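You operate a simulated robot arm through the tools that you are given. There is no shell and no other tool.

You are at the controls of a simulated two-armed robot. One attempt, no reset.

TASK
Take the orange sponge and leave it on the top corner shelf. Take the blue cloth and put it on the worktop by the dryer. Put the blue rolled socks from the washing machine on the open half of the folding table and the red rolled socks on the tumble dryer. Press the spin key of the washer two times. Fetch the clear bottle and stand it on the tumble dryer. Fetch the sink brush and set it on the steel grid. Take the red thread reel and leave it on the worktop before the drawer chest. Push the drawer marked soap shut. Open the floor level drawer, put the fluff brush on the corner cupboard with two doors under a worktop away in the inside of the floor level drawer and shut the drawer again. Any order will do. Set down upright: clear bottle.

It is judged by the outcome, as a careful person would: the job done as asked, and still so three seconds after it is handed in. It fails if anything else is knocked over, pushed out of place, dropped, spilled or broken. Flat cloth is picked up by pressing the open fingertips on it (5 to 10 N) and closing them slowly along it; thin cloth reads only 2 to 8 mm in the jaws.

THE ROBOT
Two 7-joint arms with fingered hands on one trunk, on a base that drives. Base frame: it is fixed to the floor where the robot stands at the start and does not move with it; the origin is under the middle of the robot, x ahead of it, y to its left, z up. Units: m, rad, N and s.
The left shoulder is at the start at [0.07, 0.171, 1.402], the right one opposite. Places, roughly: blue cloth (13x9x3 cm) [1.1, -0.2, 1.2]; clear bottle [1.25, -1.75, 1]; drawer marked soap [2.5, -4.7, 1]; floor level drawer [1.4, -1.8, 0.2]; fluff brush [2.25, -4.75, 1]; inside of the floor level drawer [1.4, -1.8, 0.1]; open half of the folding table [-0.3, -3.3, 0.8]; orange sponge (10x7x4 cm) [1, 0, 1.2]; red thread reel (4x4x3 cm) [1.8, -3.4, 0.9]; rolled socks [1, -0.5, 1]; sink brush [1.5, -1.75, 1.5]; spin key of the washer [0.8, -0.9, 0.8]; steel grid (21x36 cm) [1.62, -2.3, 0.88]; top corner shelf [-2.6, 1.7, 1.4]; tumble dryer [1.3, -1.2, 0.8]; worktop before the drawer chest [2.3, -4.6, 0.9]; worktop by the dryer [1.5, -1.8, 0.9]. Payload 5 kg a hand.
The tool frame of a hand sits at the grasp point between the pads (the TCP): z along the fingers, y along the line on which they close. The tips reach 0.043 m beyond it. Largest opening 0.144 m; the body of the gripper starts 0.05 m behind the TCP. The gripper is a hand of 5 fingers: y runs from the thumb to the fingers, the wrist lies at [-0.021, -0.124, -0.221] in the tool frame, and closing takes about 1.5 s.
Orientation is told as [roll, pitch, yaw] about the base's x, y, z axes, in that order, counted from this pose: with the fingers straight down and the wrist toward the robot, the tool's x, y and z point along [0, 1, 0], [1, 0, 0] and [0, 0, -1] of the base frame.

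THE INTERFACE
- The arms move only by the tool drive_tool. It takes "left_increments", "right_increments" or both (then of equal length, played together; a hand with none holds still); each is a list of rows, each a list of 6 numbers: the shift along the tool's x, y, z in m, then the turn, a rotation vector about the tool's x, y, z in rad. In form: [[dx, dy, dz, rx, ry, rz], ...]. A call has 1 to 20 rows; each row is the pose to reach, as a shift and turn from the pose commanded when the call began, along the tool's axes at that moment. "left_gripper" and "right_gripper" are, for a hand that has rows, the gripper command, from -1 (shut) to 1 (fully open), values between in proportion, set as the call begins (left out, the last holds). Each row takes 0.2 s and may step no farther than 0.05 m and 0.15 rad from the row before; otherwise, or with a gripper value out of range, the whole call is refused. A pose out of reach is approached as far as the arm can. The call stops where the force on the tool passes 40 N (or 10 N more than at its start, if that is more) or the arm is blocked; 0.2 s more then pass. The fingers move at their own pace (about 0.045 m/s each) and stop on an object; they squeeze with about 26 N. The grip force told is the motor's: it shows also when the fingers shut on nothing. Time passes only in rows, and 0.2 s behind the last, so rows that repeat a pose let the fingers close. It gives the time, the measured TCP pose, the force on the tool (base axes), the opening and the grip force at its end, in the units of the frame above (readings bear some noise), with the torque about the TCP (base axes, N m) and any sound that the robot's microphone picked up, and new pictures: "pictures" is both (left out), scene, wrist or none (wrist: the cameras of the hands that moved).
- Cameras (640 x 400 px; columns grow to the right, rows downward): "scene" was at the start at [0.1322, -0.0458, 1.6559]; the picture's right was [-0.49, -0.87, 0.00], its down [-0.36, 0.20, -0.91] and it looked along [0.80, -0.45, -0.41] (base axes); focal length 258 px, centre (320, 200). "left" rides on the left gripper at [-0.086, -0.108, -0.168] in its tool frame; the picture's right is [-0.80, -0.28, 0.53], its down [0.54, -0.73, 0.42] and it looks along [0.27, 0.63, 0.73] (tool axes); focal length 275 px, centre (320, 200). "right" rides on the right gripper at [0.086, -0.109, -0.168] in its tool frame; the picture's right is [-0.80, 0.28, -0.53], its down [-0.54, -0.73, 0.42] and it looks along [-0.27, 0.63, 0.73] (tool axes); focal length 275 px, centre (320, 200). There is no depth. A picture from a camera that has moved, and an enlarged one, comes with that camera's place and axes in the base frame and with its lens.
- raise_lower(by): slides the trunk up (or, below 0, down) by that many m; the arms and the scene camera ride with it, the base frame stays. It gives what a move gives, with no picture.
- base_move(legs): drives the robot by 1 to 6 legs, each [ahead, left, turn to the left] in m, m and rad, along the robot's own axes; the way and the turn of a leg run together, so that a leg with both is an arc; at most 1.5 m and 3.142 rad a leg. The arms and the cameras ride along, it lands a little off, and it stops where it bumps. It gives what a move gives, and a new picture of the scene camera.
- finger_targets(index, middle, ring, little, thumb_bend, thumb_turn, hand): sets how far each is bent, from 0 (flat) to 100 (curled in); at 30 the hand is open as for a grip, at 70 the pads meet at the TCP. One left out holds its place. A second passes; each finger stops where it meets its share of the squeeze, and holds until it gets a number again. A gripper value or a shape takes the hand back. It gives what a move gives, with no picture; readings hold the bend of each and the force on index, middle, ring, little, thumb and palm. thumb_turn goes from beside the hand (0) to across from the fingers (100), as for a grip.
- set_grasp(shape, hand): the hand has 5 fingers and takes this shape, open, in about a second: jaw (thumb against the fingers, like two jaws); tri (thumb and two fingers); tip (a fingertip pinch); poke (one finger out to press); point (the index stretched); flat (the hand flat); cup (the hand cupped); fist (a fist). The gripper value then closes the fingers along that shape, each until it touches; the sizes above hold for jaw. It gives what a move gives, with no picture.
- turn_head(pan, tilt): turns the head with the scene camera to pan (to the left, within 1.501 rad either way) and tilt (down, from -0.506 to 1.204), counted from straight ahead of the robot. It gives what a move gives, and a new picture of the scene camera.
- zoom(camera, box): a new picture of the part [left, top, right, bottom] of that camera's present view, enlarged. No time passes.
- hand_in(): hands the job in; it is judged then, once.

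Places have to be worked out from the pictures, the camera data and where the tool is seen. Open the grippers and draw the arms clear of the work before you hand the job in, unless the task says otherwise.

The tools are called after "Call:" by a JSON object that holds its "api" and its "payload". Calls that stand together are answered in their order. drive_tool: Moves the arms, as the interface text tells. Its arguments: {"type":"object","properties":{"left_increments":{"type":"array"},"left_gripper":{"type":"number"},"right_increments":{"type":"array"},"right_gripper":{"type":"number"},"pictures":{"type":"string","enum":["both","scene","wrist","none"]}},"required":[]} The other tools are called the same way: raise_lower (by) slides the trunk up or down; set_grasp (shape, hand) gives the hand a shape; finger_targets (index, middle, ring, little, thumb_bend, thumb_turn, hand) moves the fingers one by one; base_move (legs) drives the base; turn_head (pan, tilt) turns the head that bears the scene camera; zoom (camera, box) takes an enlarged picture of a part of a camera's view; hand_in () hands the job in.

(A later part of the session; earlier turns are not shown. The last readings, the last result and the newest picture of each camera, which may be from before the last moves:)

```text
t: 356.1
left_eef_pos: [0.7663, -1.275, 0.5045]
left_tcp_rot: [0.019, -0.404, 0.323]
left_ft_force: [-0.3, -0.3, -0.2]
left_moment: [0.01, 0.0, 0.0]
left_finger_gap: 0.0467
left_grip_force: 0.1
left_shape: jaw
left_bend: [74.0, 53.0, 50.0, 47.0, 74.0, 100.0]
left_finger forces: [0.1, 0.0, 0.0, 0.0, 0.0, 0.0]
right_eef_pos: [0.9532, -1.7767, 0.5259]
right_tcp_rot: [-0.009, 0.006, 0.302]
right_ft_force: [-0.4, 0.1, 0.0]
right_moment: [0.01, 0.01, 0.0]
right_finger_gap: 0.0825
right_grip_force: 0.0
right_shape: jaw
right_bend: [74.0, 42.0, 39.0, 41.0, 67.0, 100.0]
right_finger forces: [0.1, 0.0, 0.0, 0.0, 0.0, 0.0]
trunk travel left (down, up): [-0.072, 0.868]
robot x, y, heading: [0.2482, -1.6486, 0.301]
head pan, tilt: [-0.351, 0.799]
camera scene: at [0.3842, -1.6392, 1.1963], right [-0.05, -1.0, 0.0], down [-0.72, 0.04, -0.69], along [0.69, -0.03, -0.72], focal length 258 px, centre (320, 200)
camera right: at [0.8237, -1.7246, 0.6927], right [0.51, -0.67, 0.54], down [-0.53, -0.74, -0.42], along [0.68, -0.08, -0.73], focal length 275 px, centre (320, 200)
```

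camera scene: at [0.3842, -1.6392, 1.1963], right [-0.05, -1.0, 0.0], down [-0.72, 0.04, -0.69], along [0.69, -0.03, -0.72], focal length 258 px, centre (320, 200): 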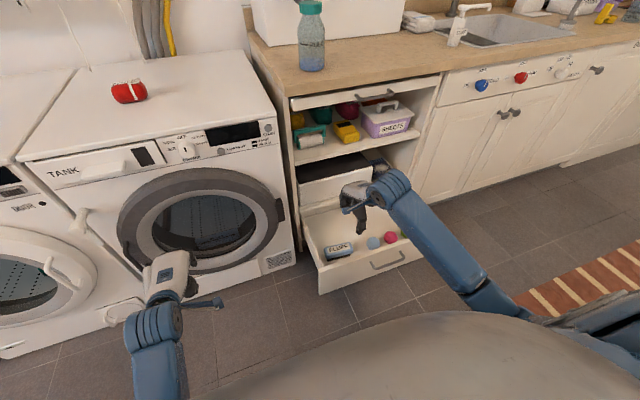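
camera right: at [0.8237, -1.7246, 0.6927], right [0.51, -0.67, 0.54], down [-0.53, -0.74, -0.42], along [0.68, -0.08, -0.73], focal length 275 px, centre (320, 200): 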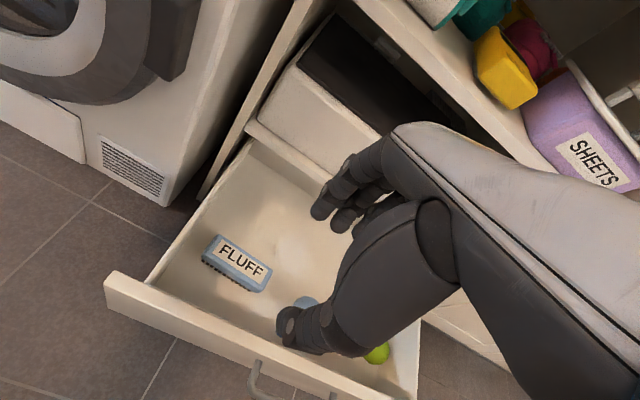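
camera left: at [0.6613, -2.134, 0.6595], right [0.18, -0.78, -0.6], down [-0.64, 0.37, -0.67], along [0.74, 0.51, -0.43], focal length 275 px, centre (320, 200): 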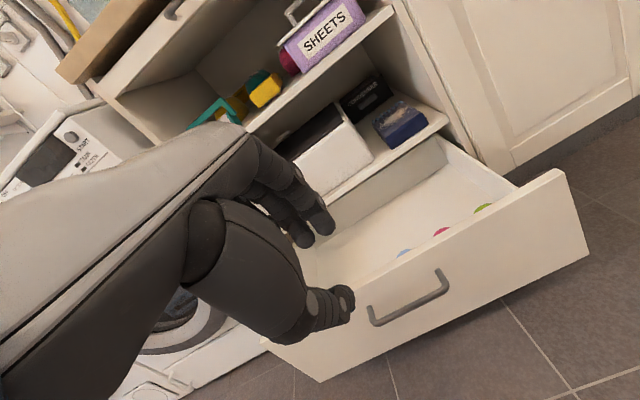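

The brush lies in the drawer. To shut it, I back off, close the right hand and bring it in front of the drawer's front panel.

Call:
{"api": "base_move", "payload": {"legs": [[-0.28, 0, 0], [0, -0.13, 0]]}}

Call:
{"api": "drive_tool", "payload": {"right_increments": [[0, 0, 0.02, -0.11, 0, 0], [0, 0, 0.04, -0.22, 0, 0], [0, 0, 0.06, -0.33, 0, 0], [0, 0, 0.08, -0.44, 0, 0], [0, 0, 0.1, -0.55, 0, 0], [0, 0, 0.12, -0.66, 0, 0], [0, 0, 0.14, -0.77, 0, 0], [0, 0, 0.16, -0.88, 0, 0], [0, 0, 0.18, -0.99, 0, 0], [0, 0, 0.197, -1.1, 0, 0]], "right_gripper": -1, "pictures": "both"}}

```text
t: 359.0
left_eef_pos: [0.5388, -1.4862, 0.5034]
left_tcp_rot: [0.02, -0.402, 0.317]
left_ft_force: [0.6, -0.1, 0.6]
left_moment: [0.02, -0.01, -0.01]
left_finger_gap: 0.0468
left_grip_force: 0.0
left_shape: jaw
left_bend: [74.0, 53.0, 50.0, 47.0, 74.0, 100.0]
left_finger forces: [0.0, 0.0, 0.0, 0.1, 0.0, 0.1]
right_eef_pos: [0.7241, -1.9888, 0.5249]
right_tcp_rot: [-0.008, 0.004, 0.297]
right_ft_force: [-0.2, -1.0, 0.0]
right_moment: [0.01, 0.0, 0.03]
right_finger_gap: 0.0826
right_grip_force: 0.0
right_shape: jaw
right_bend: [74.0, 42.0, 39.0, 41.0, 67.0, 100.0]
right_finger forces: [0.0, 0.1, 0.0, 0.0, 0.0, 0.0]
trunk travel left (down, up): [-0.072, 0.868]
robot x, y, heading: [0.0211, -1.8515, 0.298]
head pan, tilt: [-0.351, 0.799]
camera scene: at [0.1558, -1.8491, 1.1961], right [-0.05, -1.0, 0.0], down [-0.72, 0.04, -0.69], along [0.69, -0.03, -0.72], focal length 258 px, centre (320, 200)
```

scene: 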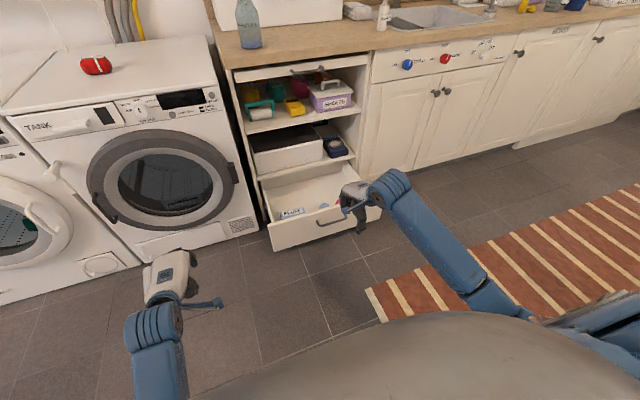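

```text
t: 361.2
left_eef_pos: [0.5389, -1.4874, 0.5034]
left_tcp_rot: [0.02, -0.405, 0.32]
left_ft_force: [0.1, -0.3, 0.9]
left_moment: [0.03, 0.01, 0.03]
left_finger_gap: 0.0468
left_grip_force: 0.1
left_shape: jaw
left_bend: [74.0, 53.0, 50.0, 47.0, 74.0, 100.0]
left_finger forces: [0.0, 0.0, 0.1, 0.0, 0.0, 0.1]
right_eef_pos: [0.7243, -1.9934, 0.3288]
right_tcp_rot: [-0.018, -1.101, 0.312]
right_ft_force: [-0.1, -0.8, 0.0]
right_moment: [-0.03, 0.0, -0.02]
right_finger_gap: 0.0
right_grip_force: 25.9
right_shape: jaw
right_bend: [70.0, 70.0, 70.0, 70.0, 59.0, 100.0]
right_finger forces: [0.0, 0.0, 0.1, 0.1, 0.0, 0.0]
trunk travel left (down, up): [-0.072, 0.868]
robot x, y, heading: [0.0216, -1.8542, 0.3]
head pan, tilt: [-0.351, 0.799]
camera scene: at [0.1544, -1.8491, 1.1963], right [-0.05, -1.0, 0.0], down [-0.72, 0.04, -0.69], along [0.69, -0.03, -0.72], focal length 258 px, centre (320, 200)
camera right: at [0.5088, -1.9676, 0.3077], right [-0.1, -0.86, 0.5], down [0.21, -0.51, -0.83], along [0.97, 0.02, 0.23], focal length 275 px, centre (320, 200)
```

scene: 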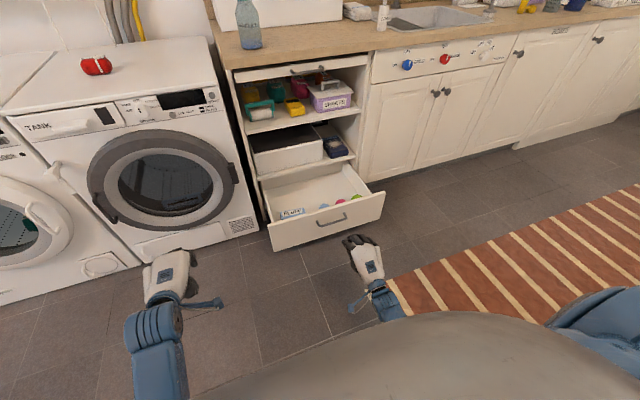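
right: 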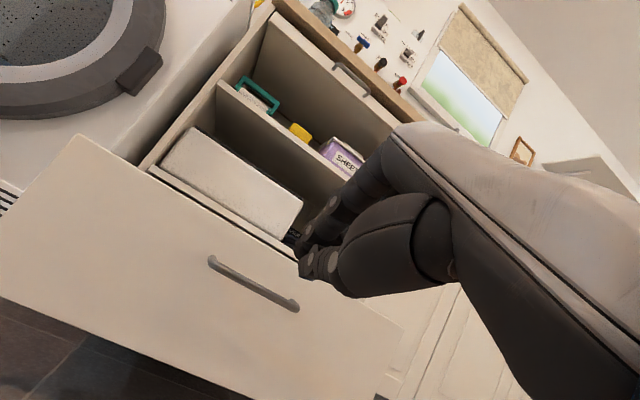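

The drawer's top edge is about at my fingertips' height, so I lower the right hand 4 cm; I also raise the left hand above dryer height so it stays clear while I drive forward.

Call:
{"api": "drive_tool", "payload": {"left_increments": [[0, 0.0177, -0.0414, 0, 0, 0], [0, 0.0355, -0.0827, 0, 0, 0], [0, 0.0532, -0.1241, 0, 0, 0], [0, 0.0709, -0.1654, 0, 0, 0], [0, 0.0887, -0.2068, 0, 0, 0], [0, 0.1064, -0.2481, 0, 0, 0], [0, 0.1241, -0.2895, 0, 0, 0], [0, 0.1418, -0.3308, 0, 0, 0], [0, 0.1596, -0.3722, 0, 0, 0], [0, 0.1773, -0.4136, 0, 0, 0], [0, 0.197, -0.4595, 0, 0, 0]], "right_increments": [[0, -0.009, 0.0045, 0, 0, 0], [0, -0.018, 0.009, 0, 0, 0], [0, -0.027, 0.0136, 0, 0, 0], [0, -0.0356, 0.0181, 0, 0, 0], [0, -0.0356, 0.0181, 0, 0, 0], [0, -0.0356, 0.0181, 0, 0, 0], [0, -0.0356, 0.0181, 0, 0, 0], [0, -0.0356, 0.0181, 0, 0, 0], [0, -0.0356, 0.0181, 0, 0, 0], [0, -0.0356, 0.0181, 0, 0, 0], [0, -0.0356, 0.0181, 0, 0, 0]], "pictures": "wrist"}}

```text
t: 363.8
left_eef_pos: [0.5773, -1.4535, 0.953]
left_tcp_rot: [0.089, -0.425, 0.35]
left_ft_force: [0.7, 0.4, 0.6]
left_moment: [-0.05, -0.02, -0.01]
left_finger_gap: 0.0468
left_grip_force: 0.1
left_shape: jaw
left_bend: [74.0, 53.0, 50.0, 47.0, 74.0, 100.0]
left_finger forces: [0.1, 0.0, 0.1, 0.1, 0.0, 0.1]
left hand out of reach, approached as far as the arm can: row 5, 6, 7, 8, 9, 10, 11
right_eef_pos: [0.7234, -1.9898, 0.2895]
right_tcp_rot: [-0.031, -1.102, 0.324]
right_ft_force: [0.2, -0.6, -0.3]
right_moment: [-0.04, -0.01, 0.01]
right_finger_gap: 0.0
right_grip_force: 26.6
right_shape: jaw
right_bend: [70.0, 70.0, 70.0, 70.0, 59.0, 100.0]
right_finger forces: [0.1, 0.0, 0.0, 0.0, 0.1, 0.0]
trunk travel left (down, up): [-0.072, 0.868]
robot x, y, heading: [0.0218, -1.8567, 0.296]
head pan, tilt: [-0.351, 0.799]
stopped in row 11 (left hand): the arm was blocked; the commanded pose is now the measured one
camera right: at [0.5087, -1.9661, 0.2681], right [-0.1, -0.86, 0.51], down [0.21, -0.52, -0.83], along [0.97, 0.02, 0.23], focal length 275 px, centre (320, 200)
camera left: at [0.4583, -1.6036, 1.0544], right [0.25, -0.7, -0.67], down [-0.68, 0.37, -0.64], along [0.69, 0.61, -0.39], focal length 275 px, centre (320, 200)
```

right: 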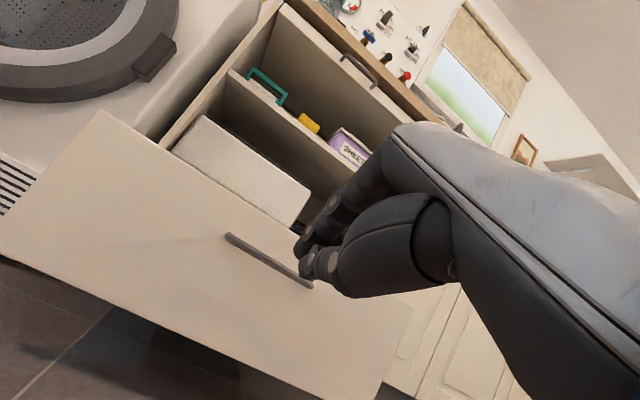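
left: 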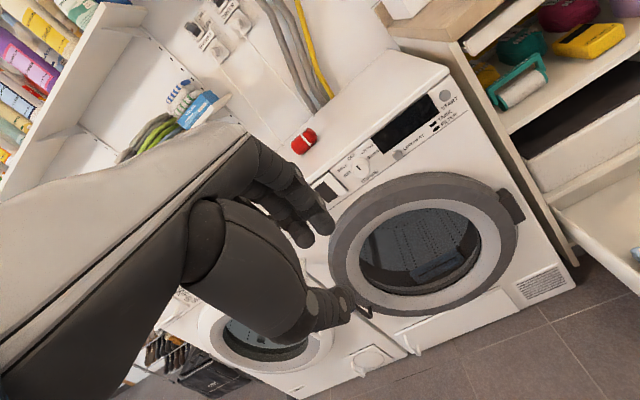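

The fingertips now aim at the panel just above the handle line. I drive forward 0.40 m to push the drawer in.

Call:
{"api": "base_move", "payload": {"legs": [[0.4, 0, 0]]}}

Call:
{"api": "zoom", "payload": {"camera": "right", "box": [0, 0, 640, 400]}}

```text
t: 366.3
left_eef_pos: [0.9599, -1.336, 0.9518]
left_tcp_rot: [0.09, -0.423, 0.352]
left_ft_force: [0.2, -0.4, -0.7]
left_moment: [-0.03, 0.0, -0.02]
left_finger_gap: 0.0466
left_grip_force: 0.2
left_shape: jaw
left_bend: [74.0, 53.0, 50.0, 47.0, 74.0, 100.0]
left_finger forces: [0.1, 0.0, 0.1, 0.0, 0.0, 0.0]
right_eef_pos: [1.1066, -1.8727, 0.29]
right_tcp_rot: [-0.031, -1.1, 0.327]
right_ft_force: [-0.1, 0.2, -0.6]
right_moment: [-0.02, -0.03, -0.03]
right_finger_gap: 0.0001
right_grip_force: 26.0
right_shape: jaw
right_bend: [70.0, 70.0, 70.0, 70.0, 59.0, 100.0]
right_finger forces: [0.0, 0.0, 0.0, 0.1, 0.1, 0.0]
trunk travel left (down, up): [-0.072, 0.868]
robot x, y, heading: [0.4046, -1.737, 0.3]
head pan, tilt: [-0.351, 0.799]
camera scene: at [0.5335, -1.7265, 1.1948], right [-0.05, -1.0, 0.0], down [-0.72, 0.04, -0.7], along [0.7, -0.04, -0.72], focal length 258 px, centre (320, 200)
```

scene: 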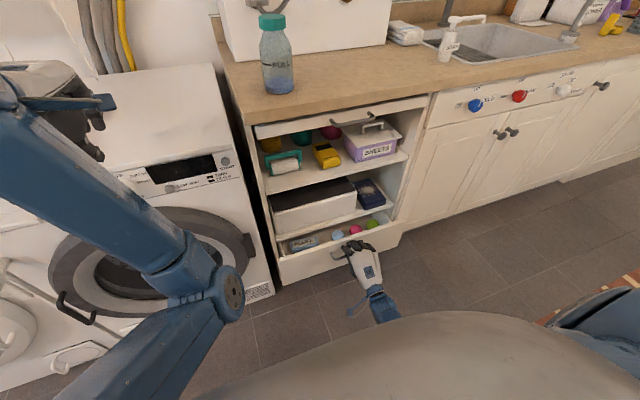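

```text
1.00 times, centred on (320, 200) of right (not enlarged: the box is as wide or as high as the picture)
camera zoom: at [0.8913, -1.8481, 0.2677], right [-0.1, -0.86, 0.51], down [0.21, -0.52, -0.83], along [0.97, 0.02, 0.23], focal length 275 px, centre (320, 200)
```

zoom: 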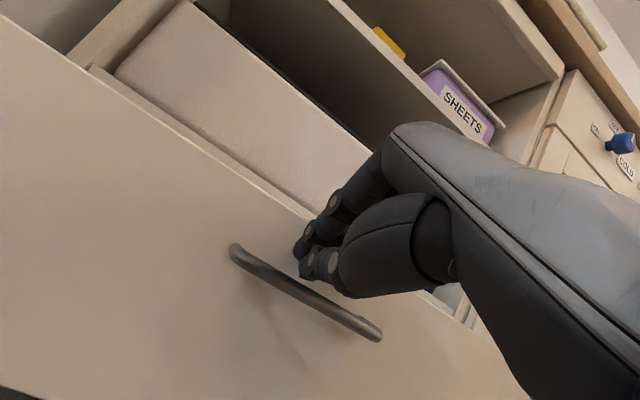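

The drawer is nearly shut (about 7 cm to go). I finish the push with the arm only, since my left elbow is near the dryer.

Call:
{"api": "drive_tool", "payload": {"right_increments": [[0, 0.0091, 0.0178, 0, 0, 0], [0, 0.0181, 0.0356, 0, 0, 0], [0, 0.0272, 0.0535, 0, 0, 0], [0, 0.0363, 0.0713, 0, 0, 0], [0, 0.0454, 0.0891, 0, 0, 0]], "pictures": "both"}}

```text
t: 367.3
left_eef_pos: [0.9588, -1.3358, 0.9521]
left_tcp_rot: [0.091, -0.424, 0.351]
left_ft_force: [0.6, -0.5, 0.3]
left_moment: [0.01, 0.04, 0.01]
left_finger_gap: 0.0469
left_grip_force: 0.1
left_shape: jaw
left_bend: [74.0, 53.0, 50.0, 47.0, 74.0, 100.0]
left_finger forces: [0.1, 0.0, 0.1, 0.0, 0.0, 0.0]
right_eef_pos: [1.1749, -1.851, 0.2889]
right_tcp_rot: [-0.03, -1.103, 0.324]
right_ft_force: [-16.4, -3.8, 3.6]
right_moment: [0.01, 0.09, 0.12]
right_finger_gap: 0.0001
right_grip_force: 25.7
right_shape: jaw
right_bend: [70.0, 70.0, 70.0, 70.0, 58.0, 100.0]
right_finger forces: [0.0, 0.1, 0.0, 0.0, 0.1, 0.0]
trunk travel left (down, up): [-0.072, 0.868]
robot x, y, heading: [0.4005, -1.7373, 0.295]
head pan, tilt: [-0.351, 0.799]
stopped in row 5 (right hand): the force on the tool passed its limit at 56 N (the readings are from after the stop); the commanded pose is now the measured one
camera scene: at [0.5323, -1.7273, 1.1949], right [-0.05, -1.0, 0.0], down [-0.72, 0.04, -0.7], along [0.7, -0.04, -0.72], focal length 258 px, centre (320, 200)
camera right: at [0.9592, -1.827, 0.2664], right [-0.1, -0.86, 0.51], down [0.21, -0.51, -0.83], along [0.97, 0.02, 0.23], focal length 275 px, centre (320, 200)
```

scene: 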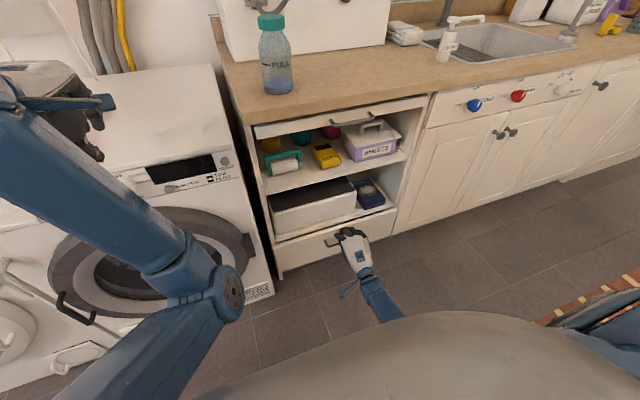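
right: 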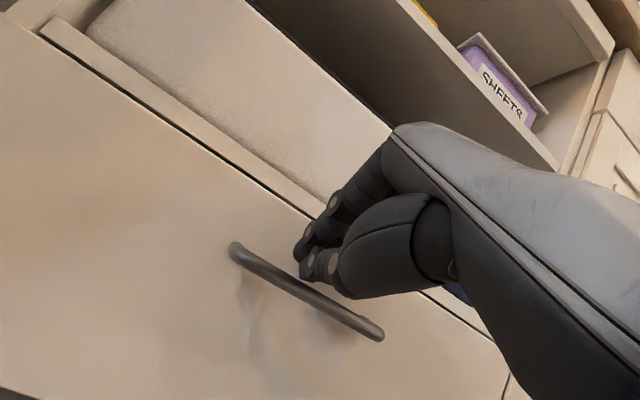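

The drawer is shut against its stop. I back away and raise the trunk again.

Call:
{"api": "base_move", "payload": {"legs": [[-0.4, 0, 0]]}}

Call:
{"api": "raise_lower", "payload": {"by": 0.4}}

Call:
{"api": "turn_head", "payload": {"pan": -0.2, "tilt": 0.5}}

```text
t: 369.8
left_eef_pos: [0.5759, -1.4501, 0.9522]
left_tcp_rot: [0.092, -0.425, 0.356]
left_ft_force: [0.5, -1.3, -0.2]
left_moment: [0.02, -0.04, 0.0]
left_finger_gap: 0.0466
left_grip_force: 0.0
left_shape: jaw
left_bend: [74.0, 53.0, 50.0, 47.0, 74.0, 100.0]
left_finger forces: [0.0, 0.1, 0.0, 0.0, 0.0, 0.0]
right_eef_pos: [0.7953, -1.965, 0.2899]
right_tcp_rot: [-0.03, -1.102, 0.329]
right_ft_force: [0.5, 0.5, 1.0]
right_moment: [-0.05, -0.02, 0.01]
right_finger_gap: 0.0
right_grip_force: 25.9
right_shape: jaw
right_bend: [70.0, 70.0, 70.0, 70.0, 59.0, 100.0]
right_finger forces: [0.0, 0.1, 0.0, 0.0, 0.0, 0.0]
trunk travel left (down, up): [-0.072, 0.868]
robot x, y, heading: [0.0178, -1.8553, 0.302]
head pan, tilt: [-0.351, 0.799]
camera scene: at [0.1514, -1.8445, 1.195], right [-0.05, -1.0, 0.0], down [-0.72, 0.04, -0.7], along [0.7, -0.03, -0.72], focal length 258 px, centre (320, 200)
```

scene: 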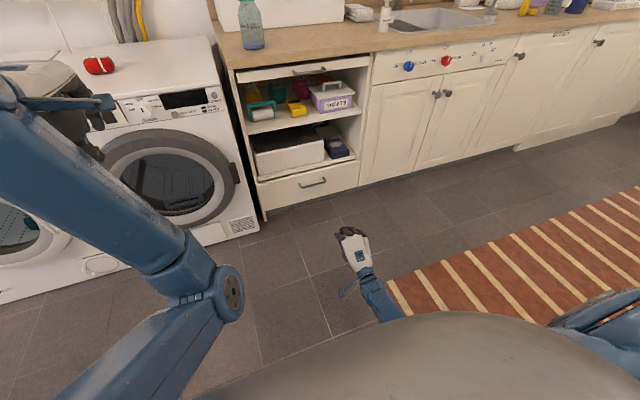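

```text
t: 373.6
left_eef_pos: [0.5764, -1.4505, 1.3522]
left_tcp_rot: [0.091, -0.423, 0.356]
left_ft_force: [0.6, -0.3, -0.5]
left_moment: [-0.02, -0.01, -0.03]
left_finger_gap: 0.0467
left_grip_force: 0.1
left_shape: jaw
left_bend: [74.0, 53.0, 50.0, 47.0, 74.0, 100.0]
left_finger forces: [0.0, 0.0, 0.0, 0.0, 0.0, 0.1]
right_eef_pos: [0.7968, -1.9666, 0.6889]
right_tcp_rot: [-0.03, -1.102, 0.326]
right_ft_force: [0.6, 0.5, 0.3]
right_moment: [0.03, -0.03, -0.01]
right_finger_gap: 0.0
right_grip_force: 26.2
right_shape: jaw
right_bend: [70.0, 70.0, 70.0, 70.0, 59.0, 100.0]
right_finger forces: [0.1, 0.0, 0.0, 0.0, 0.1, 0.0]
trunk travel left (down, up): [-0.472, 0.468]
robot x, y, heading: [0.0243, -1.8539, 0.3]
head pan, tilt: [-0.351, 0.799]
```

```text
t: 374.4
left_eef_pos: [0.5778, -1.4515, 1.3523]
left_tcp_rot: [0.09, -0.422, 0.355]
left_ft_force: [0.6, 0.7, 0.2]
left_moment: [-0.01, 0.0, 0.01]
left_finger_gap: 0.0468
left_grip_force: 0.2
left_shape: jaw
left_bend: [74.0, 53.0, 50.0, 47.0, 74.0, 100.0]
left_finger forces: [0.0, 0.0, 0.0, 0.0, 0.0, 0.1]
right_eef_pos: [0.7957, -1.9664, 0.6892]
right_tcp_rot: [-0.029, -1.102, 0.328]
right_ft_force: [-0.3, -0.6, -0.3]
right_moment: [-0.04, 0.02, -0.03]
right_finger_gap: 0.0001
right_grip_force: 25.7
right_shape: jaw
right_bend: [70.0, 70.0, 70.0, 70.0, 59.0, 100.0]
right_finger forces: [0.0, 0.1, 0.0, 0.0, 0.0, 0.0]
trunk travel left (down, up): [-0.472, 0.468]
robot x, y, heading: [0.0204, -1.8559, 0.301]
head pan, tilt: [-0.201, 0.499]
camera scene: at [0.162, -1.8312, 1.6208], right [0.1, -0.99, 0.0], down [-0.48, -0.05, -0.88], along [0.87, 0.09, -0.48], focal length 258 px, centre (320, 200)
```

scene: 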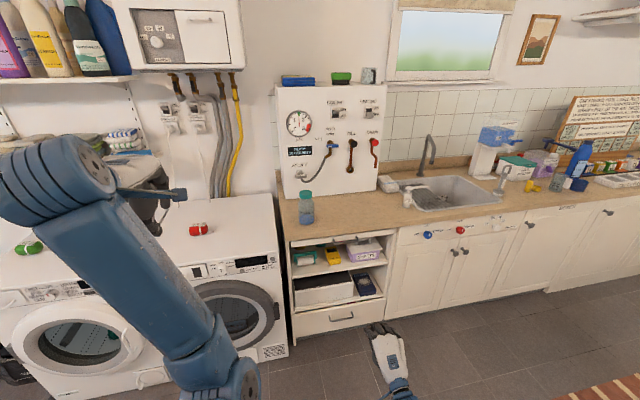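

The drawer is shut. I zoom on the items on top of the white wall box to find the sink brush.

Call:
{"api": "zoom", "payload": {"camera": "scene", "box": [260, 50, 420, 150]}}

Call:
{"api": "zoom", "payload": {"camera": "scene", "box": [270, 130, 500, 260]}}

```text
4.00 times, centred on (340, 100) of scene
camera zoom: at [0.162, -1.8312, 1.6208], right [0.1, -0.99, 0.0], down [-0.48, -0.05, -0.88], along [0.87, 0.09, -0.48], focal length 1033 px, centre (240, 600)
```

zoom: 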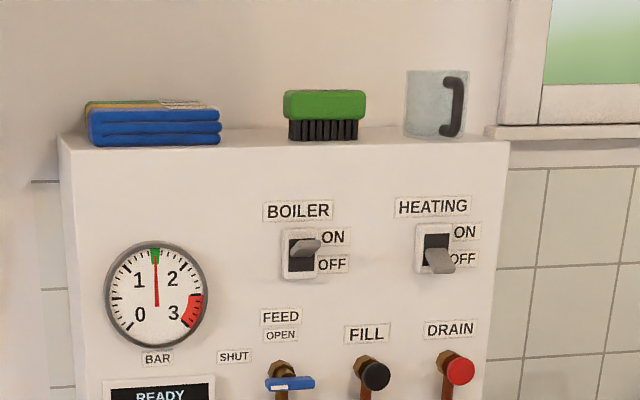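

```text
2.78 times, centred on (385, 195) of scene
camera zoom: at [0.162, -1.8312, 1.6208], right [0.1, -0.99, 0.0], down [-0.48, -0.05, -0.88], along [0.87, 0.09, -0.48], focal length 719 px, centre (139, 214)
```

zoom: 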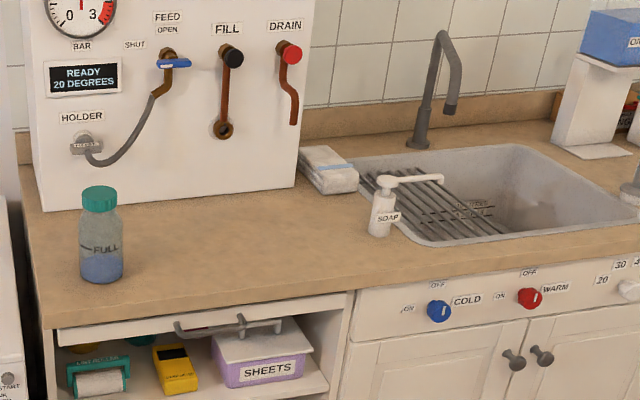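

The sink brush is the green one on top of the box (about w≈2.21, z≈1.53). I raise the trunk 0.4 m and level the right hand.

Call:
{"api": "raise_lower", "payload": {"by": 0.4}}

Call:
{"api": "drive_tool", "payload": {"right_increments": [[0, 0.03, -0.02, 0.13, 0, 0], [0, 0.06, -0.04, 0.26, 0, 0], [0, 0.09, -0.06, 0.39, 0, 0], [0, 0.12, -0.08, 0.52, 0, 0], [0, 0.15, -0.1, 0.65, 0, 0], [0, 0.185, -0.115, 0.78, 0, 0], [0, 0.22, -0.13, 0.91, 0, 0], [0, 0.255, -0.145, 1.04, 0, 0], [0, 0.29, -0.16, 1.1, 0, 0], [0, 0.325, -0.175, 1.1, 0, 0]], "right_gripper": 0.3, "pictures": "scene"}}

```text
t: 378.2
left_eef_pos: [0.5774, -1.4516, 1.7506]
left_tcp_rot: [0.093, -0.423, 0.357]
left_ft_force: [0.8, 0.0, 0.3]
left_moment: [0.0, -0.01, -0.01]
left_finger_gap: 0.0468
left_grip_force: 0.1
left_shape: jaw
left_bend: [74.0, 53.0, 50.0, 47.0, 74.0, 100.0]
left_finger forces: [0.0, 0.0, 0.0, 0.1, 0.0, 0.1]
right_eef_pos: [0.7947, -1.9652, 1.0901]
right_tcp_rot: [-0.03, -1.101, 0.329]
right_ft_force: [-0.2, -0.2, 0.6]
right_moment: [0.0, 0.02, -0.02]
right_finger_gap: 0.0
right_grip_force: 26.0
right_shape: jaw
right_bend: [70.0, 70.0, 70.0, 70.0, 59.0, 100.0]
right_finger forces: [0.0, 0.0, 0.0, 0.0, 0.0, 0.0]
trunk travel left (down, up): [-0.872, 0.068]
robot x, y, heading: [0.0215, -1.8519, 0.305]
head pan, tilt: [-0.201, 0.499]
```

```text
t: 380.4
left_eef_pos: [0.5783, -1.4508, 1.7523]
left_tcp_rot: [0.091, -0.424, 0.356]
left_ft_force: [-0.6, -0.7, 0.5]
left_moment: [0.0, 0.04, 0.01]
left_finger_gap: 0.0467
left_grip_force: 0.0
left_shape: jaw
left_bend: [74.0, 53.0, 50.0, 47.0, 74.0, 100.0]
left_finger forces: [0.1, 0.0, 0.0, 0.0, 0.0, 0.0]
right_eef_pos: [0.7843, -1.964, 1.4585]
right_tcp_rot: [-0.014, 0.001, 0.301]
right_ft_force: [-0.7, -0.1, 0.1]
right_moment: [0.0, -0.02, -0.01]
right_finger_gap: 0.0935
right_grip_force: 0.0
right_shape: jaw
right_bend: [28.0, 39.0, 36.0, 36.0, 63.0, 100.0]
right_finger forces: [0.0, 0.0, 0.0, 0.0, 0.0, 0.0]
trunk travel left (down, up): [-0.872, 0.068]
robot x, y, heading: [0.0241, -1.8534, 0.309]
head pan, tilt: [-0.201, 0.499]
camera scene: at [0.1618, -1.8308, 2.0208], right [0.1, -0.99, 0.0], down [-0.48, -0.05, -0.88], along [0.87, 0.09, -0.48], focal length 258 px, centre (320, 200)
```

scene: 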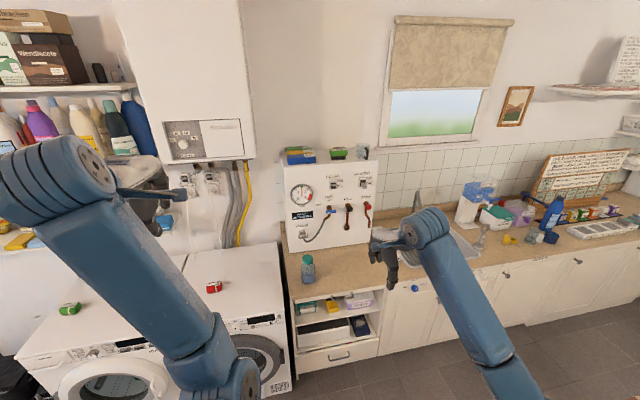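

From this height I zoom on the box top and triangulate the brush.

Call:
{"api": "zoom", "payload": {"camera": "scene", "box": [270, 130, 400, 210]}}

Call:
{"api": "zoom", "payload": {"camera": "right", "box": [0, 0, 640, 400]}}

```text
4.92 times, centred on (335, 170) of scene
camera zoom: at [0.1618, -1.8308, 2.0208], right [0.1, -0.99, 0.0], down [-0.48, -0.05, -0.88], along [0.87, 0.09, -0.48], focal length 1271 px, centre (246, 348)
```

zoom: 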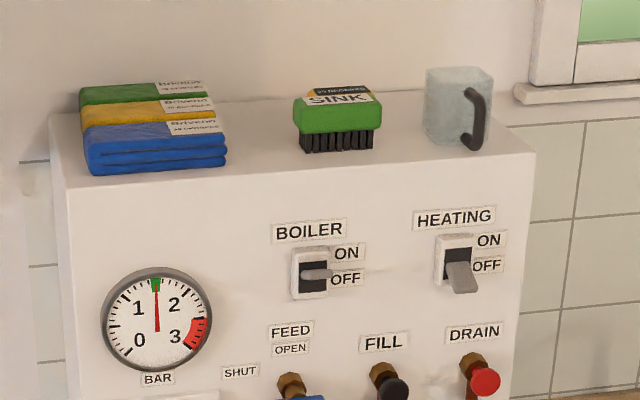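

```text
1.00 times, centred on (320, 200) of right (not enlarged: the box is as wide or as high as the picture)
camera zoom: at [0.655, -1.9114, 1.6252], right [0.51, -0.67, 0.54], down [-0.53, -0.74, -0.42], along [0.68, -0.08, -0.73], focal length 275 px, centre (320, 200)
```

zoom: 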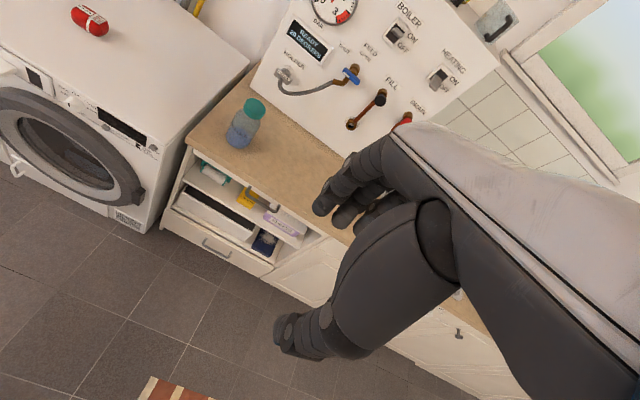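

The brush stands at about v≈1.05, w≈2.19 on a box top at z≈1.505, wall at v≈1.17. Before approaching I bring the left arm down and out to the left to reset its elbow.

Call:
{"api": "drive_tool", "payload": {"left_increments": [[0.03, -0.004, 0.03, 0, -0.01, 0], [0.06, -0.009, 0.06, 0, -0.02, 0], [0.09, -0.013, 0.09, 0, -0.03, 0], [0.12, -0.018, 0.12, 0, -0.045, 0], [0.15, -0.022, 0.15, 0, -0.06, 0], [0.18, -0.027, 0.18, 0, -0.07, 0], [0.21, -0.031, 0.21, 0, -0.08, 0], [0.24, -0.035, 0.24, 0, -0.09, 0], [0.27, -0.04, 0.27, 0, -0.09, 0], [0.3, -0.044, 0.3, 0, -0.09, 0], [0.33, -0.048, 0.33, 0, -0.09, 0], [0.36, -0.053, 0.36, 0, -0.09, 0]], "pictures": "none"}}

Call:
{"api": "drive_tool", "payload": {"left_increments": [[0.02, 0, 0, 0.1, 0, 0], [0.03, 0, 0, 0.2, 0, 0], [0.04, 0, 0, 0.3, 0, 0], [0.04, 0, 0, 0.42, 0, 0], [0.03, 0, 0, 0.3, 0, 0], [0.02, 0, 0, 0.2, 0, 0], [0.01, 0, 0, 0.1, 0, 0], [0.0, 0, 0, 0.0, 0, 0], [-0.01, 0, 0, -0.1, 0, 0], [-0.02, 0, 0, -0.2, 0, 0], [-0.04, 0, 0, -0.1, 0, 0], [-0.06, 0, 0, 0.0, 0, 0], [-0.09, 0, 0, 0.1, 0, 0], [-0.12, 0, 0, 0.2, 0, 0], [-0.15, 0, 0, 0.3, 0, 0], [-0.18, 0, 0, 0.42, 0, 0]], "pictures": "scene"}}

```text
t: 383.0
left_eef_pos: [0.5223, -1.0514, 1.433]
left_tcp_rot: [-0.002, -0.423, 0.358]
left_ft_force: [0.6, 0.8, -0.7]
left_moment: [-0.04, 0.0, -0.01]
left_finger_gap: 0.0469
left_grip_force: 0.2
left_shape: jaw
left_bend: [74.0, 53.0, 50.0, 47.0, 74.0, 100.0]
left_finger forces: [0.0, 0.1, 0.0, 0.0, 0.1, 0.1]
right_eef_pos: [0.7849, -1.9618, 1.4595]
right_tcp_rot: [-0.015, -0.002, 0.303]
right_ft_force: [0.3, 1.0, -0.1]
right_moment: [-0.04, -0.02, 0.03]
right_finger_gap: 0.0935
right_grip_force: 0.1
right_shape: jaw
right_bend: [28.0, 39.0, 36.0, 36.0, 63.0, 100.0]
right_finger forces: [0.0, 0.0, 0.1, 0.0, 0.1, 0.1]
trunk travel left (down, up): [-0.872, 0.068]
robot x, y, heading: [0.0183, -1.8561, 0.302]
head pan, tilt: [-0.201, 0.499]
```

```text
t: 386.4
left_eef_pos: [0.5853, -1.2227, 1.4325]
left_tcp_rot: [0.002, 0.0, 0.359]
left_ft_force: [0.8, -0.3, -1.3]
left_moment: [0.02, 0.02, 0.0]
left_finger_gap: 0.0466
left_grip_force: 0.2
left_shape: jaw
left_bend: [74.0, 53.0, 50.0, 47.0, 74.0, 100.0]
left_finger forces: [0.0, 0.0, 0.0, 0.0, 0.1, 0.0]
right_eef_pos: [0.7886, -1.9645, 1.4578]
right_tcp_rot: [-0.011, 0.0, 0.303]
right_ft_force: [1.1, 0.1, 0.8]
right_moment: [0.02, 0.04, -0.02]
right_finger_gap: 0.0936
right_grip_force: 0.0
right_shape: jaw
right_bend: [28.0, 39.0, 36.0, 36.0, 63.0, 100.0]
right_finger forces: [0.0, 0.0, 0.1, 0.0, 0.1, 0.0]
trunk travel left (down, up): [-0.872, 0.068]
robot x, y, heading: [0.0197, -1.8534, 0.302]
head pan, tilt: [-0.201, 0.499]
camera scene: at [0.1651, -1.8318, 2.0206], right [0.1, -0.99, 0.0], down [-0.48, -0.05, -0.88], along [0.87, 0.09, -0.48], focal length 258 px, centre (320, 200)
```

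scene: 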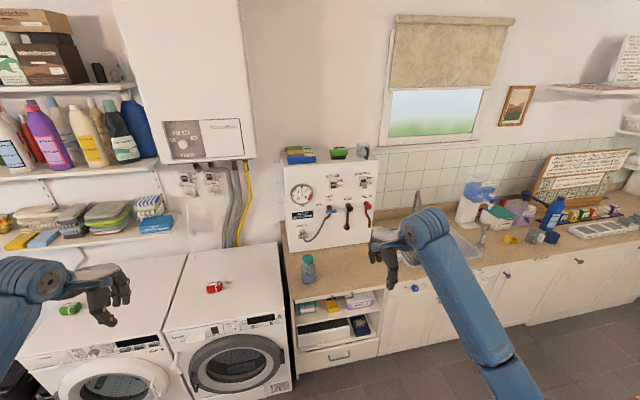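

Both elbows are outside. I lower and retract the left hand, raise the right hand above box height with a slight forward tilt, and drive toward the box.

Call:
{"api": "drive_tool", "payload": {"left_increments": [[0, -0.03, 0.035, 0, 0, 0], [0, -0.06, 0.07, 0, 0, 0], [0, -0.09, 0.105, 0, 0, 0], [0, -0.12, 0.14, 0, 0, 0], [0, -0.15, 0.175, 0, 0, 0], [0, -0.17, 0.21, 0, 0, 0], [0, -0.17, 0.25, 0, 0, 0]], "right_increments": [[0, 0, -0.03, -0.05, 0, 0], [0, 0, -0.06, -0.1, 0, 0], [0, 0, -0.09, -0.15, 0, 0], [0, 0, -0.12, -0.2, 0, 0], [0, 0, -0.15, -0.25, 0, 0], [0, 0, -0.18, -0.28, 0, 0], [0, 0, -0.205, -0.28, 0, 0]], "right_gripper": 0.45, "pictures": "none"}}

Call:
{"api": "base_move", "payload": {"legs": [[0.55, -0.08, 0]]}}

Call:
{"api": "zoom", "payload": {"camera": "right", "box": [0, 0, 640, 400]}}

```text
t: 388.0
left_eef_pos: [0.4277, -1.2826, 1.1824]
left_tcp_rot: [0.0, -0.003, 0.356]
left_ft_force: [0.8, 0.5, 0.4]
left_moment: [-0.01, 0.02, -0.05]
left_finger_gap: 0.0467
left_grip_force: 0.1
left_shape: jaw
left_bend: [74.0, 53.0, 50.0, 47.0, 74.0, 100.0]
left_finger forces: [0.1, 0.0, 0.0, 0.0, 0.0, 0.0]
right_eef_pos: [0.7847, -1.9584, 1.6623]
right_tcp_rot: [-0.014, -0.28, 0.304]
right_ft_force: [0.2, -0.3, -0.6]
right_moment: [-0.04, 0.01, 0.01]
right_finger_gap: 0.1043
right_grip_force: 0.0
right_shape: jaw
right_bend: [27.0, 37.0, 34.0, 34.0, 58.0, 99.0]
right_finger forces: [0.0, 0.0, 0.1, 0.0, 0.0, 0.0]
trunk travel left (down, up): [-0.872, 0.068]
robot x, y, heading: [0.0233, -1.856, 0.3]
head pan, tilt: [-0.201, 0.499]
```

```text
t: 391.2
left_eef_pos: [0.9647, -1.1941, 1.1849]
left_tcp_rot: [0.0, -0.005, 0.362]
left_ft_force: [-0.3, 0.2, -0.3]
left_moment: [0.02, -0.04, 0.05]
left_finger_gap: 0.0466
left_grip_force: 0.2
left_shape: jaw
left_bend: [74.0, 53.0, 50.0, 47.0, 74.0, 100.0]
left_finger forces: [0.1, 0.0, 0.0, 0.1, 0.0, 0.0]
right_eef_pos: [1.3247, -1.8684, 1.6639]
right_tcp_rot: [-0.016, -0.284, 0.312]
right_ft_force: [-0.5, -0.8, 0.2]
right_moment: [0.0, -0.05, 0.03]
right_finger_gap: 0.1043
right_grip_force: 0.1
right_shape: jaw
right_bend: [27.0, 37.0, 34.0, 34.0, 58.0, 99.0]
right_finger forces: [0.0, 0.0, 0.1, 0.1, 0.0, 0.0]
trunk travel left (down, up): [-0.872, 0.068]
robot x, y, heading: [0.5675, -1.7667, 0.307]
head pan, tilt: [-0.201, 0.499]
camera scene: at [0.7021, -1.7432, 2.0212], right [0.11, -0.99, 0.0], down [-0.47, -0.05, -0.88], along [0.87, 0.09, -0.48], focal length 258 px, centre (320, 200)
```

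scene: 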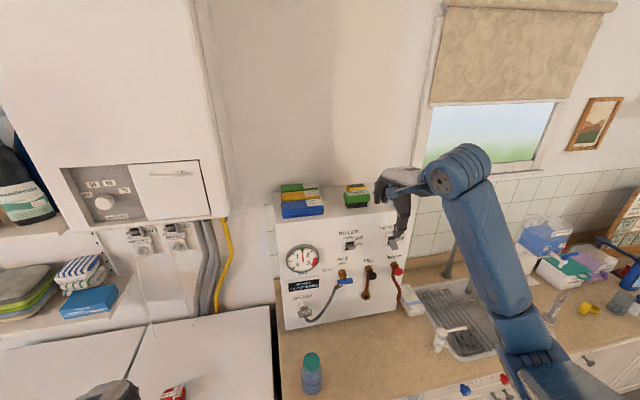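

```text
1.00 times, centred on (320, 200) of right (not enlarged: the box is as wide or as high as the picture)
camera zoom: at [1.1545, -1.8299, 1.7941], right [0.36, -0.71, 0.6], down [-0.38, -0.7, -0.6], along [0.85, -0.02, -0.52], focal length 275 px, centre (320, 200)
```

zoom: 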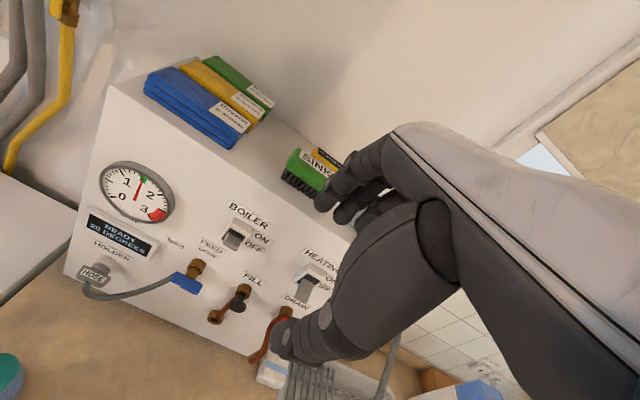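

I zoom both cameras on the brush to match the same corner.

Call:
{"api": "zoom", "payload": {"camera": "scene", "box": [270, 160, 420, 250]}}

Call:
{"api": "zoom", "payload": {"camera": "right", "box": [240, 110, 400, 230]}}

```text
4.27 times, centred on (345, 205) of scene
camera zoom: at [0.7021, -1.7432, 2.0212], right [0.11, -0.99, 0.0], down [-0.47, -0.05, -0.88], along [0.87, 0.09, -0.48], focal length 1102 px, centre (213, 179)
```

zoom: 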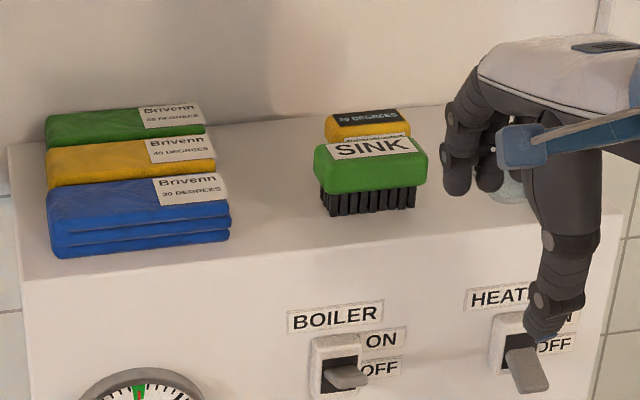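

```text
3.33 times, centred on (320, 170) of right
camera zoom: at [1.1545, -1.8299, 1.7941], right [0.36, -0.71, 0.6], down [-0.38, -0.7, -0.6], along [0.85, -0.02, -0.52], focal length 918 px, centre (320, 300)
```

zoom: 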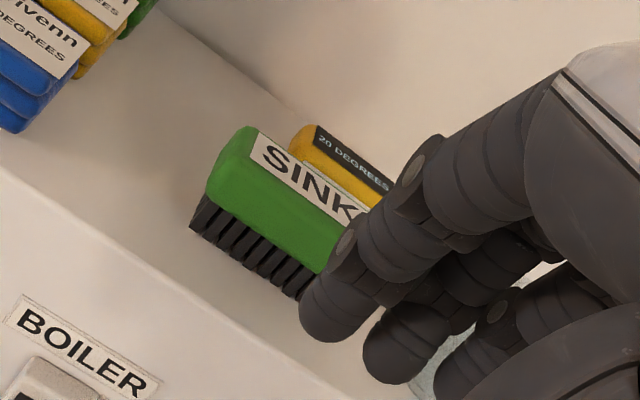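

There is a yellow packet behind with a 3–4 cm gap, so a grip across the brush's depth works. Brush: v≈0.993–1.046, w≈2.18, top z≈1.557. I drive 0.15 m closer.

Call:
{"api": "base_move", "payload": {"legs": [[0.15, 0, 0]]}}

Call:
{"api": "zoom", "payload": {"camera": "right", "box": [0, 0, 640, 400]}}

```text
t: 392.6
left_eef_pos: [1.1061, -1.1466, 1.1859]
left_tcp_rot: [-0.001, -0.005, 0.362]
left_ft_force: [-1.2, -0.1, 0.2]
left_moment: [0.03, -0.04, 0.02]
left_finger_gap: 0.0467
left_grip_force: 0.1
left_shape: jaw
left_bend: [74.0, 53.0, 50.0, 47.0, 74.0, 100.0]
left_finger forces: [0.0, 0.0, 0.1, 0.0, 0.1, 0.1]
right_eef_pos: [1.4669, -1.8217, 1.666]
right_tcp_rot: [-0.013, -0.286, 0.313]
right_ft_force: [-1.7, -0.8, 0.9]
right_moment: [0.02, -0.08, -0.01]
right_finger_gap: 0.1041
right_grip_force: 0.1
right_shape: jaw
right_bend: [27.0, 37.0, 34.0, 34.0, 58.0, 99.0]
right_finger forces: [0.0, 0.0, 0.0, 0.1, 0.0, 0.1]
trunk travel left (down, up): [-0.872, 0.068]
robot x, y, heading: [0.7082, -1.7194, 0.311]
head pan, tilt: [-0.201, 0.499]
camera scene: at [0.8431, -1.6983, 2.0215], right [0.11, -0.99, 0.0], down [-0.47, -0.05, -0.88], along [0.87, 0.1, -0.48], focal length 258 px, centre (320, 200)
```

scene: 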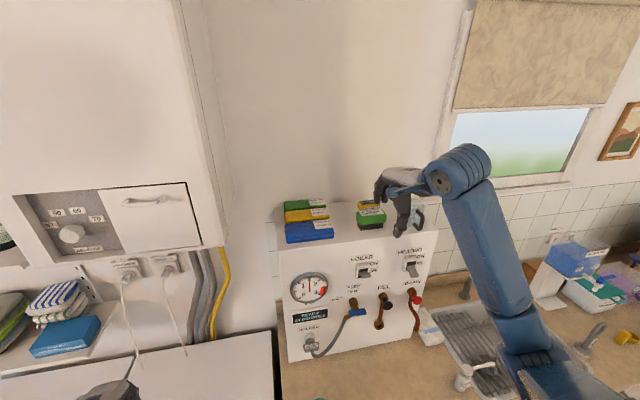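

```text
1.00 times, centred on (320, 200) of right (not enlarged: the box is as wide or as high as the picture)
camera zoom: at [1.296, -1.7839, 1.7953], right [0.36, -0.71, 0.6], down [-0.38, -0.7, -0.6], along [0.85, -0.02, -0.52], focal length 275 px, centre (320, 200)
```

zoom: 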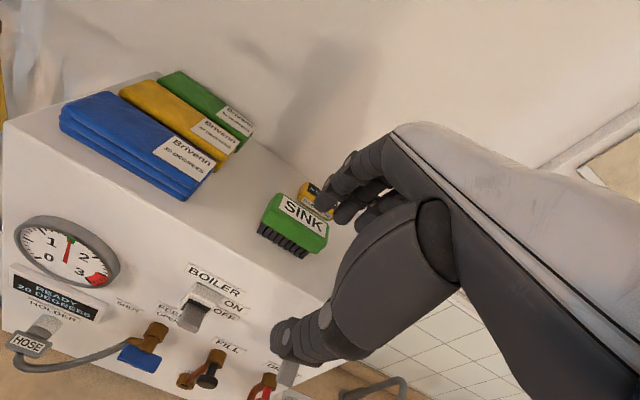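

I move the hand forward over the brush, still above it, with an 8 cm opening.

Call:
{"api": "drive_tool", "payload": {"right_increments": [[0.001, 0.0432, 0.0127, 0, 0, 0], [0.002, 0.0864, 0.0254, 0, 0, 0], [0.003, 0.1295, 0.0381, 0, 0, 0], [0.003, 0.143, 0.042, 0, 0, 0], [0.003, 0.1289, 0.09, 0, 0, 0]], "right_gripper": 0.12, "pictures": "both"}}

Call:
{"api": "zoom", "payload": {"camera": "right", "box": [200, 140, 440, 340]}}

```text
t: 393.8
left_eef_pos: [1.1076, -1.1468, 1.1832]
left_tcp_rot: [0.001, -0.004, 0.362]
left_ft_force: [-0.6, 0.9, -0.3]
left_moment: [0.05, -0.01, 0.02]
left_finger_gap: 0.0467
left_grip_force: 0.0
left_shape: jaw
left_bend: [74.0, 53.0, 50.0, 47.0, 74.0, 100.0]
left_finger forces: [0.1, 0.0, 0.1, 0.1, 0.1, 0.1]
right_eef_pos: [1.6129, -1.7736, 1.6161]
right_tcp_rot: [-0.012, -0.285, 0.315]
right_ft_force: [0.0, -0.5, -0.2]
right_moment: [0.01, 0.01, 0.01]
right_finger_gap: 0.0811
right_grip_force: 0.1
right_shape: jaw
right_bend: [74.0, 42.0, 39.0, 41.0, 67.0, 100.0]
right_finger forces: [0.1, 0.0, 0.0, 0.0, 0.1, 0.0]
trunk travel left (down, up): [-0.872, 0.068]
robot x, y, heading: [0.7102, -1.7229, 0.31]
head pan, tilt: [-0.201, 0.499]
camera scene: at [0.8502, -1.6976, 2.0211], right [0.11, -0.99, 0.0], down [-0.48, -0.05, -0.88], along [0.87, 0.1, -0.48], focal length 258 px, centre (320, 200)
camera right: at [1.4426, -1.7348, 1.7457], right [0.36, -0.71, 0.6], down [-0.38, -0.7, -0.6], along [0.85, -0.02, -0.52], focal length 275 px, centre (320, 200)
```

scene: 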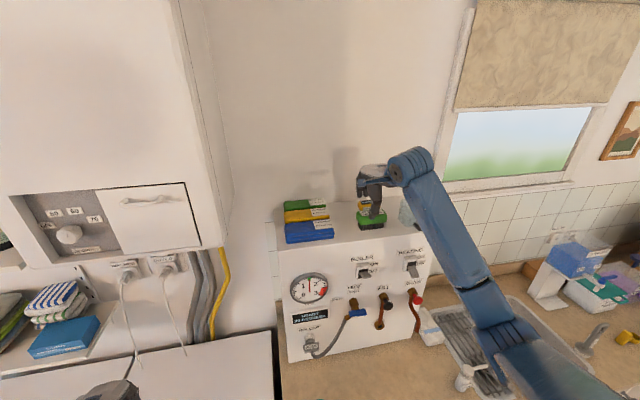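
right: 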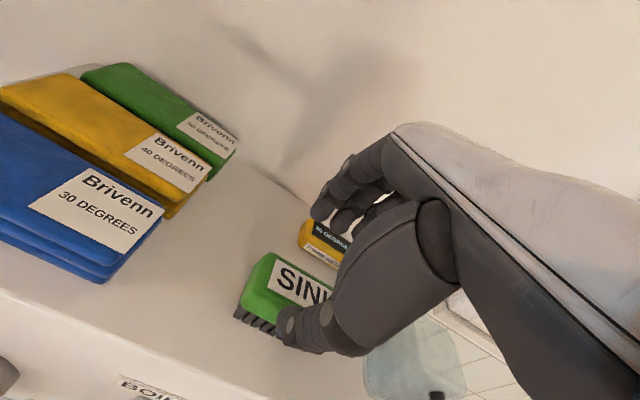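

```text
2.00 times, centred on (320, 240) of right
camera zoom: at [1.4426, -1.7348, 1.7457], right [0.36, -0.71, 0.6], down [-0.38, -0.7, -0.6], along [0.85, -0.02, -0.52], focal length 551 px, centre (320, 120)
```

zoom: 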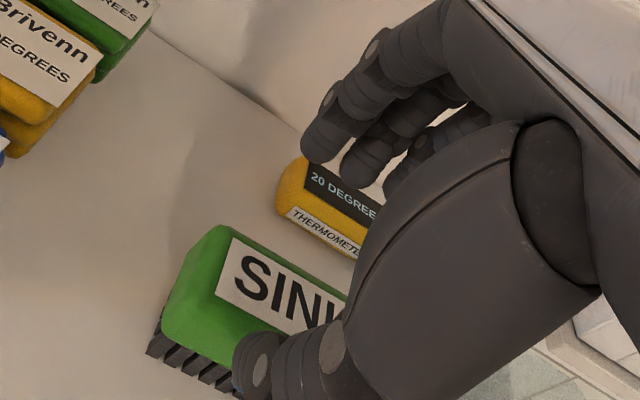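

The item behind is a thermometer ~7 cm away, so there is room. I open to 10 cm, shift back 6 mm and lower around the brush.

Call:
{"api": "drive_tool", "payload": {"right_increments": [[0, -0.0058, -0.0017, 0, 0, 0], [0, -0.0058, -0.0017, 0, 0, 0], [0, -0.01, 0.0127, 0, 0, 0], [0, -0.0142, 0.0271, 0, 0, 0], [0, -0.0185, 0.0415, 0, 0, 0], [0, -0.0193, 0.0444, 0, 0, 0]], "right_gripper": 0.39, "pictures": "wrist"}}

Call:
{"api": "zoom", "payload": {"camera": "right", "box": [200, 140, 440, 340]}}

```text
t: 395.2
left_eef_pos: [1.1099, -1.1454, 1.1836]
left_tcp_rot: [0.001, -0.001, 0.364]
left_ft_force: [-0.6, 0.1, -1.0]
left_moment: [0.0, 0.0, -0.01]
left_finger_gap: 0.0467
left_grip_force: 0.0
left_shape: jaw
left_bend: [74.0, 53.0, 50.0, 47.0, 74.0, 100.0]
left_finger forces: [0.0, 0.0, 0.0, 0.0, 0.0, 0.0]
right_eef_pos: [1.6055, -1.7749, 1.5653]
right_tcp_rot: [-0.013, -0.282, 0.314]
right_ft_force: [-0.4, 0.2, -0.3]
right_moment: [0.0, 0.03, -0.02]
right_finger_gap: 0.0997
right_grip_force: 0.1
right_shape: jaw
right_bend: [27.0, 38.0, 35.0, 35.0, 60.0, 99.0]
right_finger forces: [0.0, 0.0, 0.0, 0.1, 0.0, 0.0]
trunk travel left (down, up): [-0.872, 0.068]
robot x, y, heading: [0.7093, -1.7203, 0.314]
head pan, tilt: [-0.201, 0.499]
camera right: at [1.4364, -1.7369, 1.6947], right [0.36, -0.71, 0.6], down [-0.38, -0.7, -0.6], along [0.85, -0.02, -0.52], focal length 275 px, centre (320, 200)
```

right: 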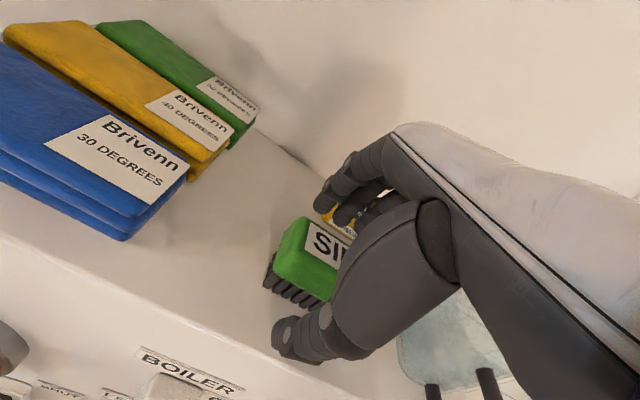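

```text
2.00 times, centred on (320, 240) of right
camera zoom: at [1.4364, -1.7369, 1.6947], right [0.36, -0.71, 0.6], down [-0.38, -0.7, -0.6], along [0.85, -0.02, -0.52], focal length 551 px, centre (320, 120)
```

zoom: 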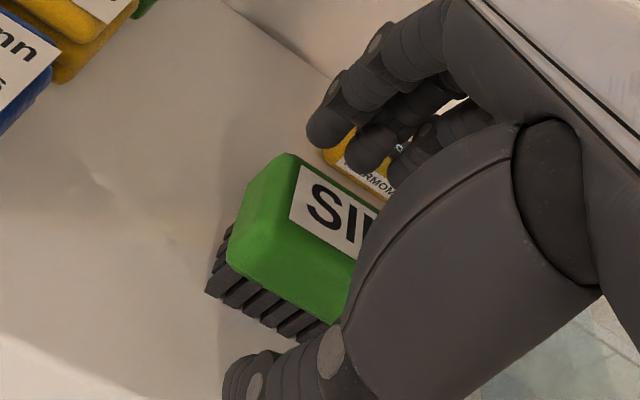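

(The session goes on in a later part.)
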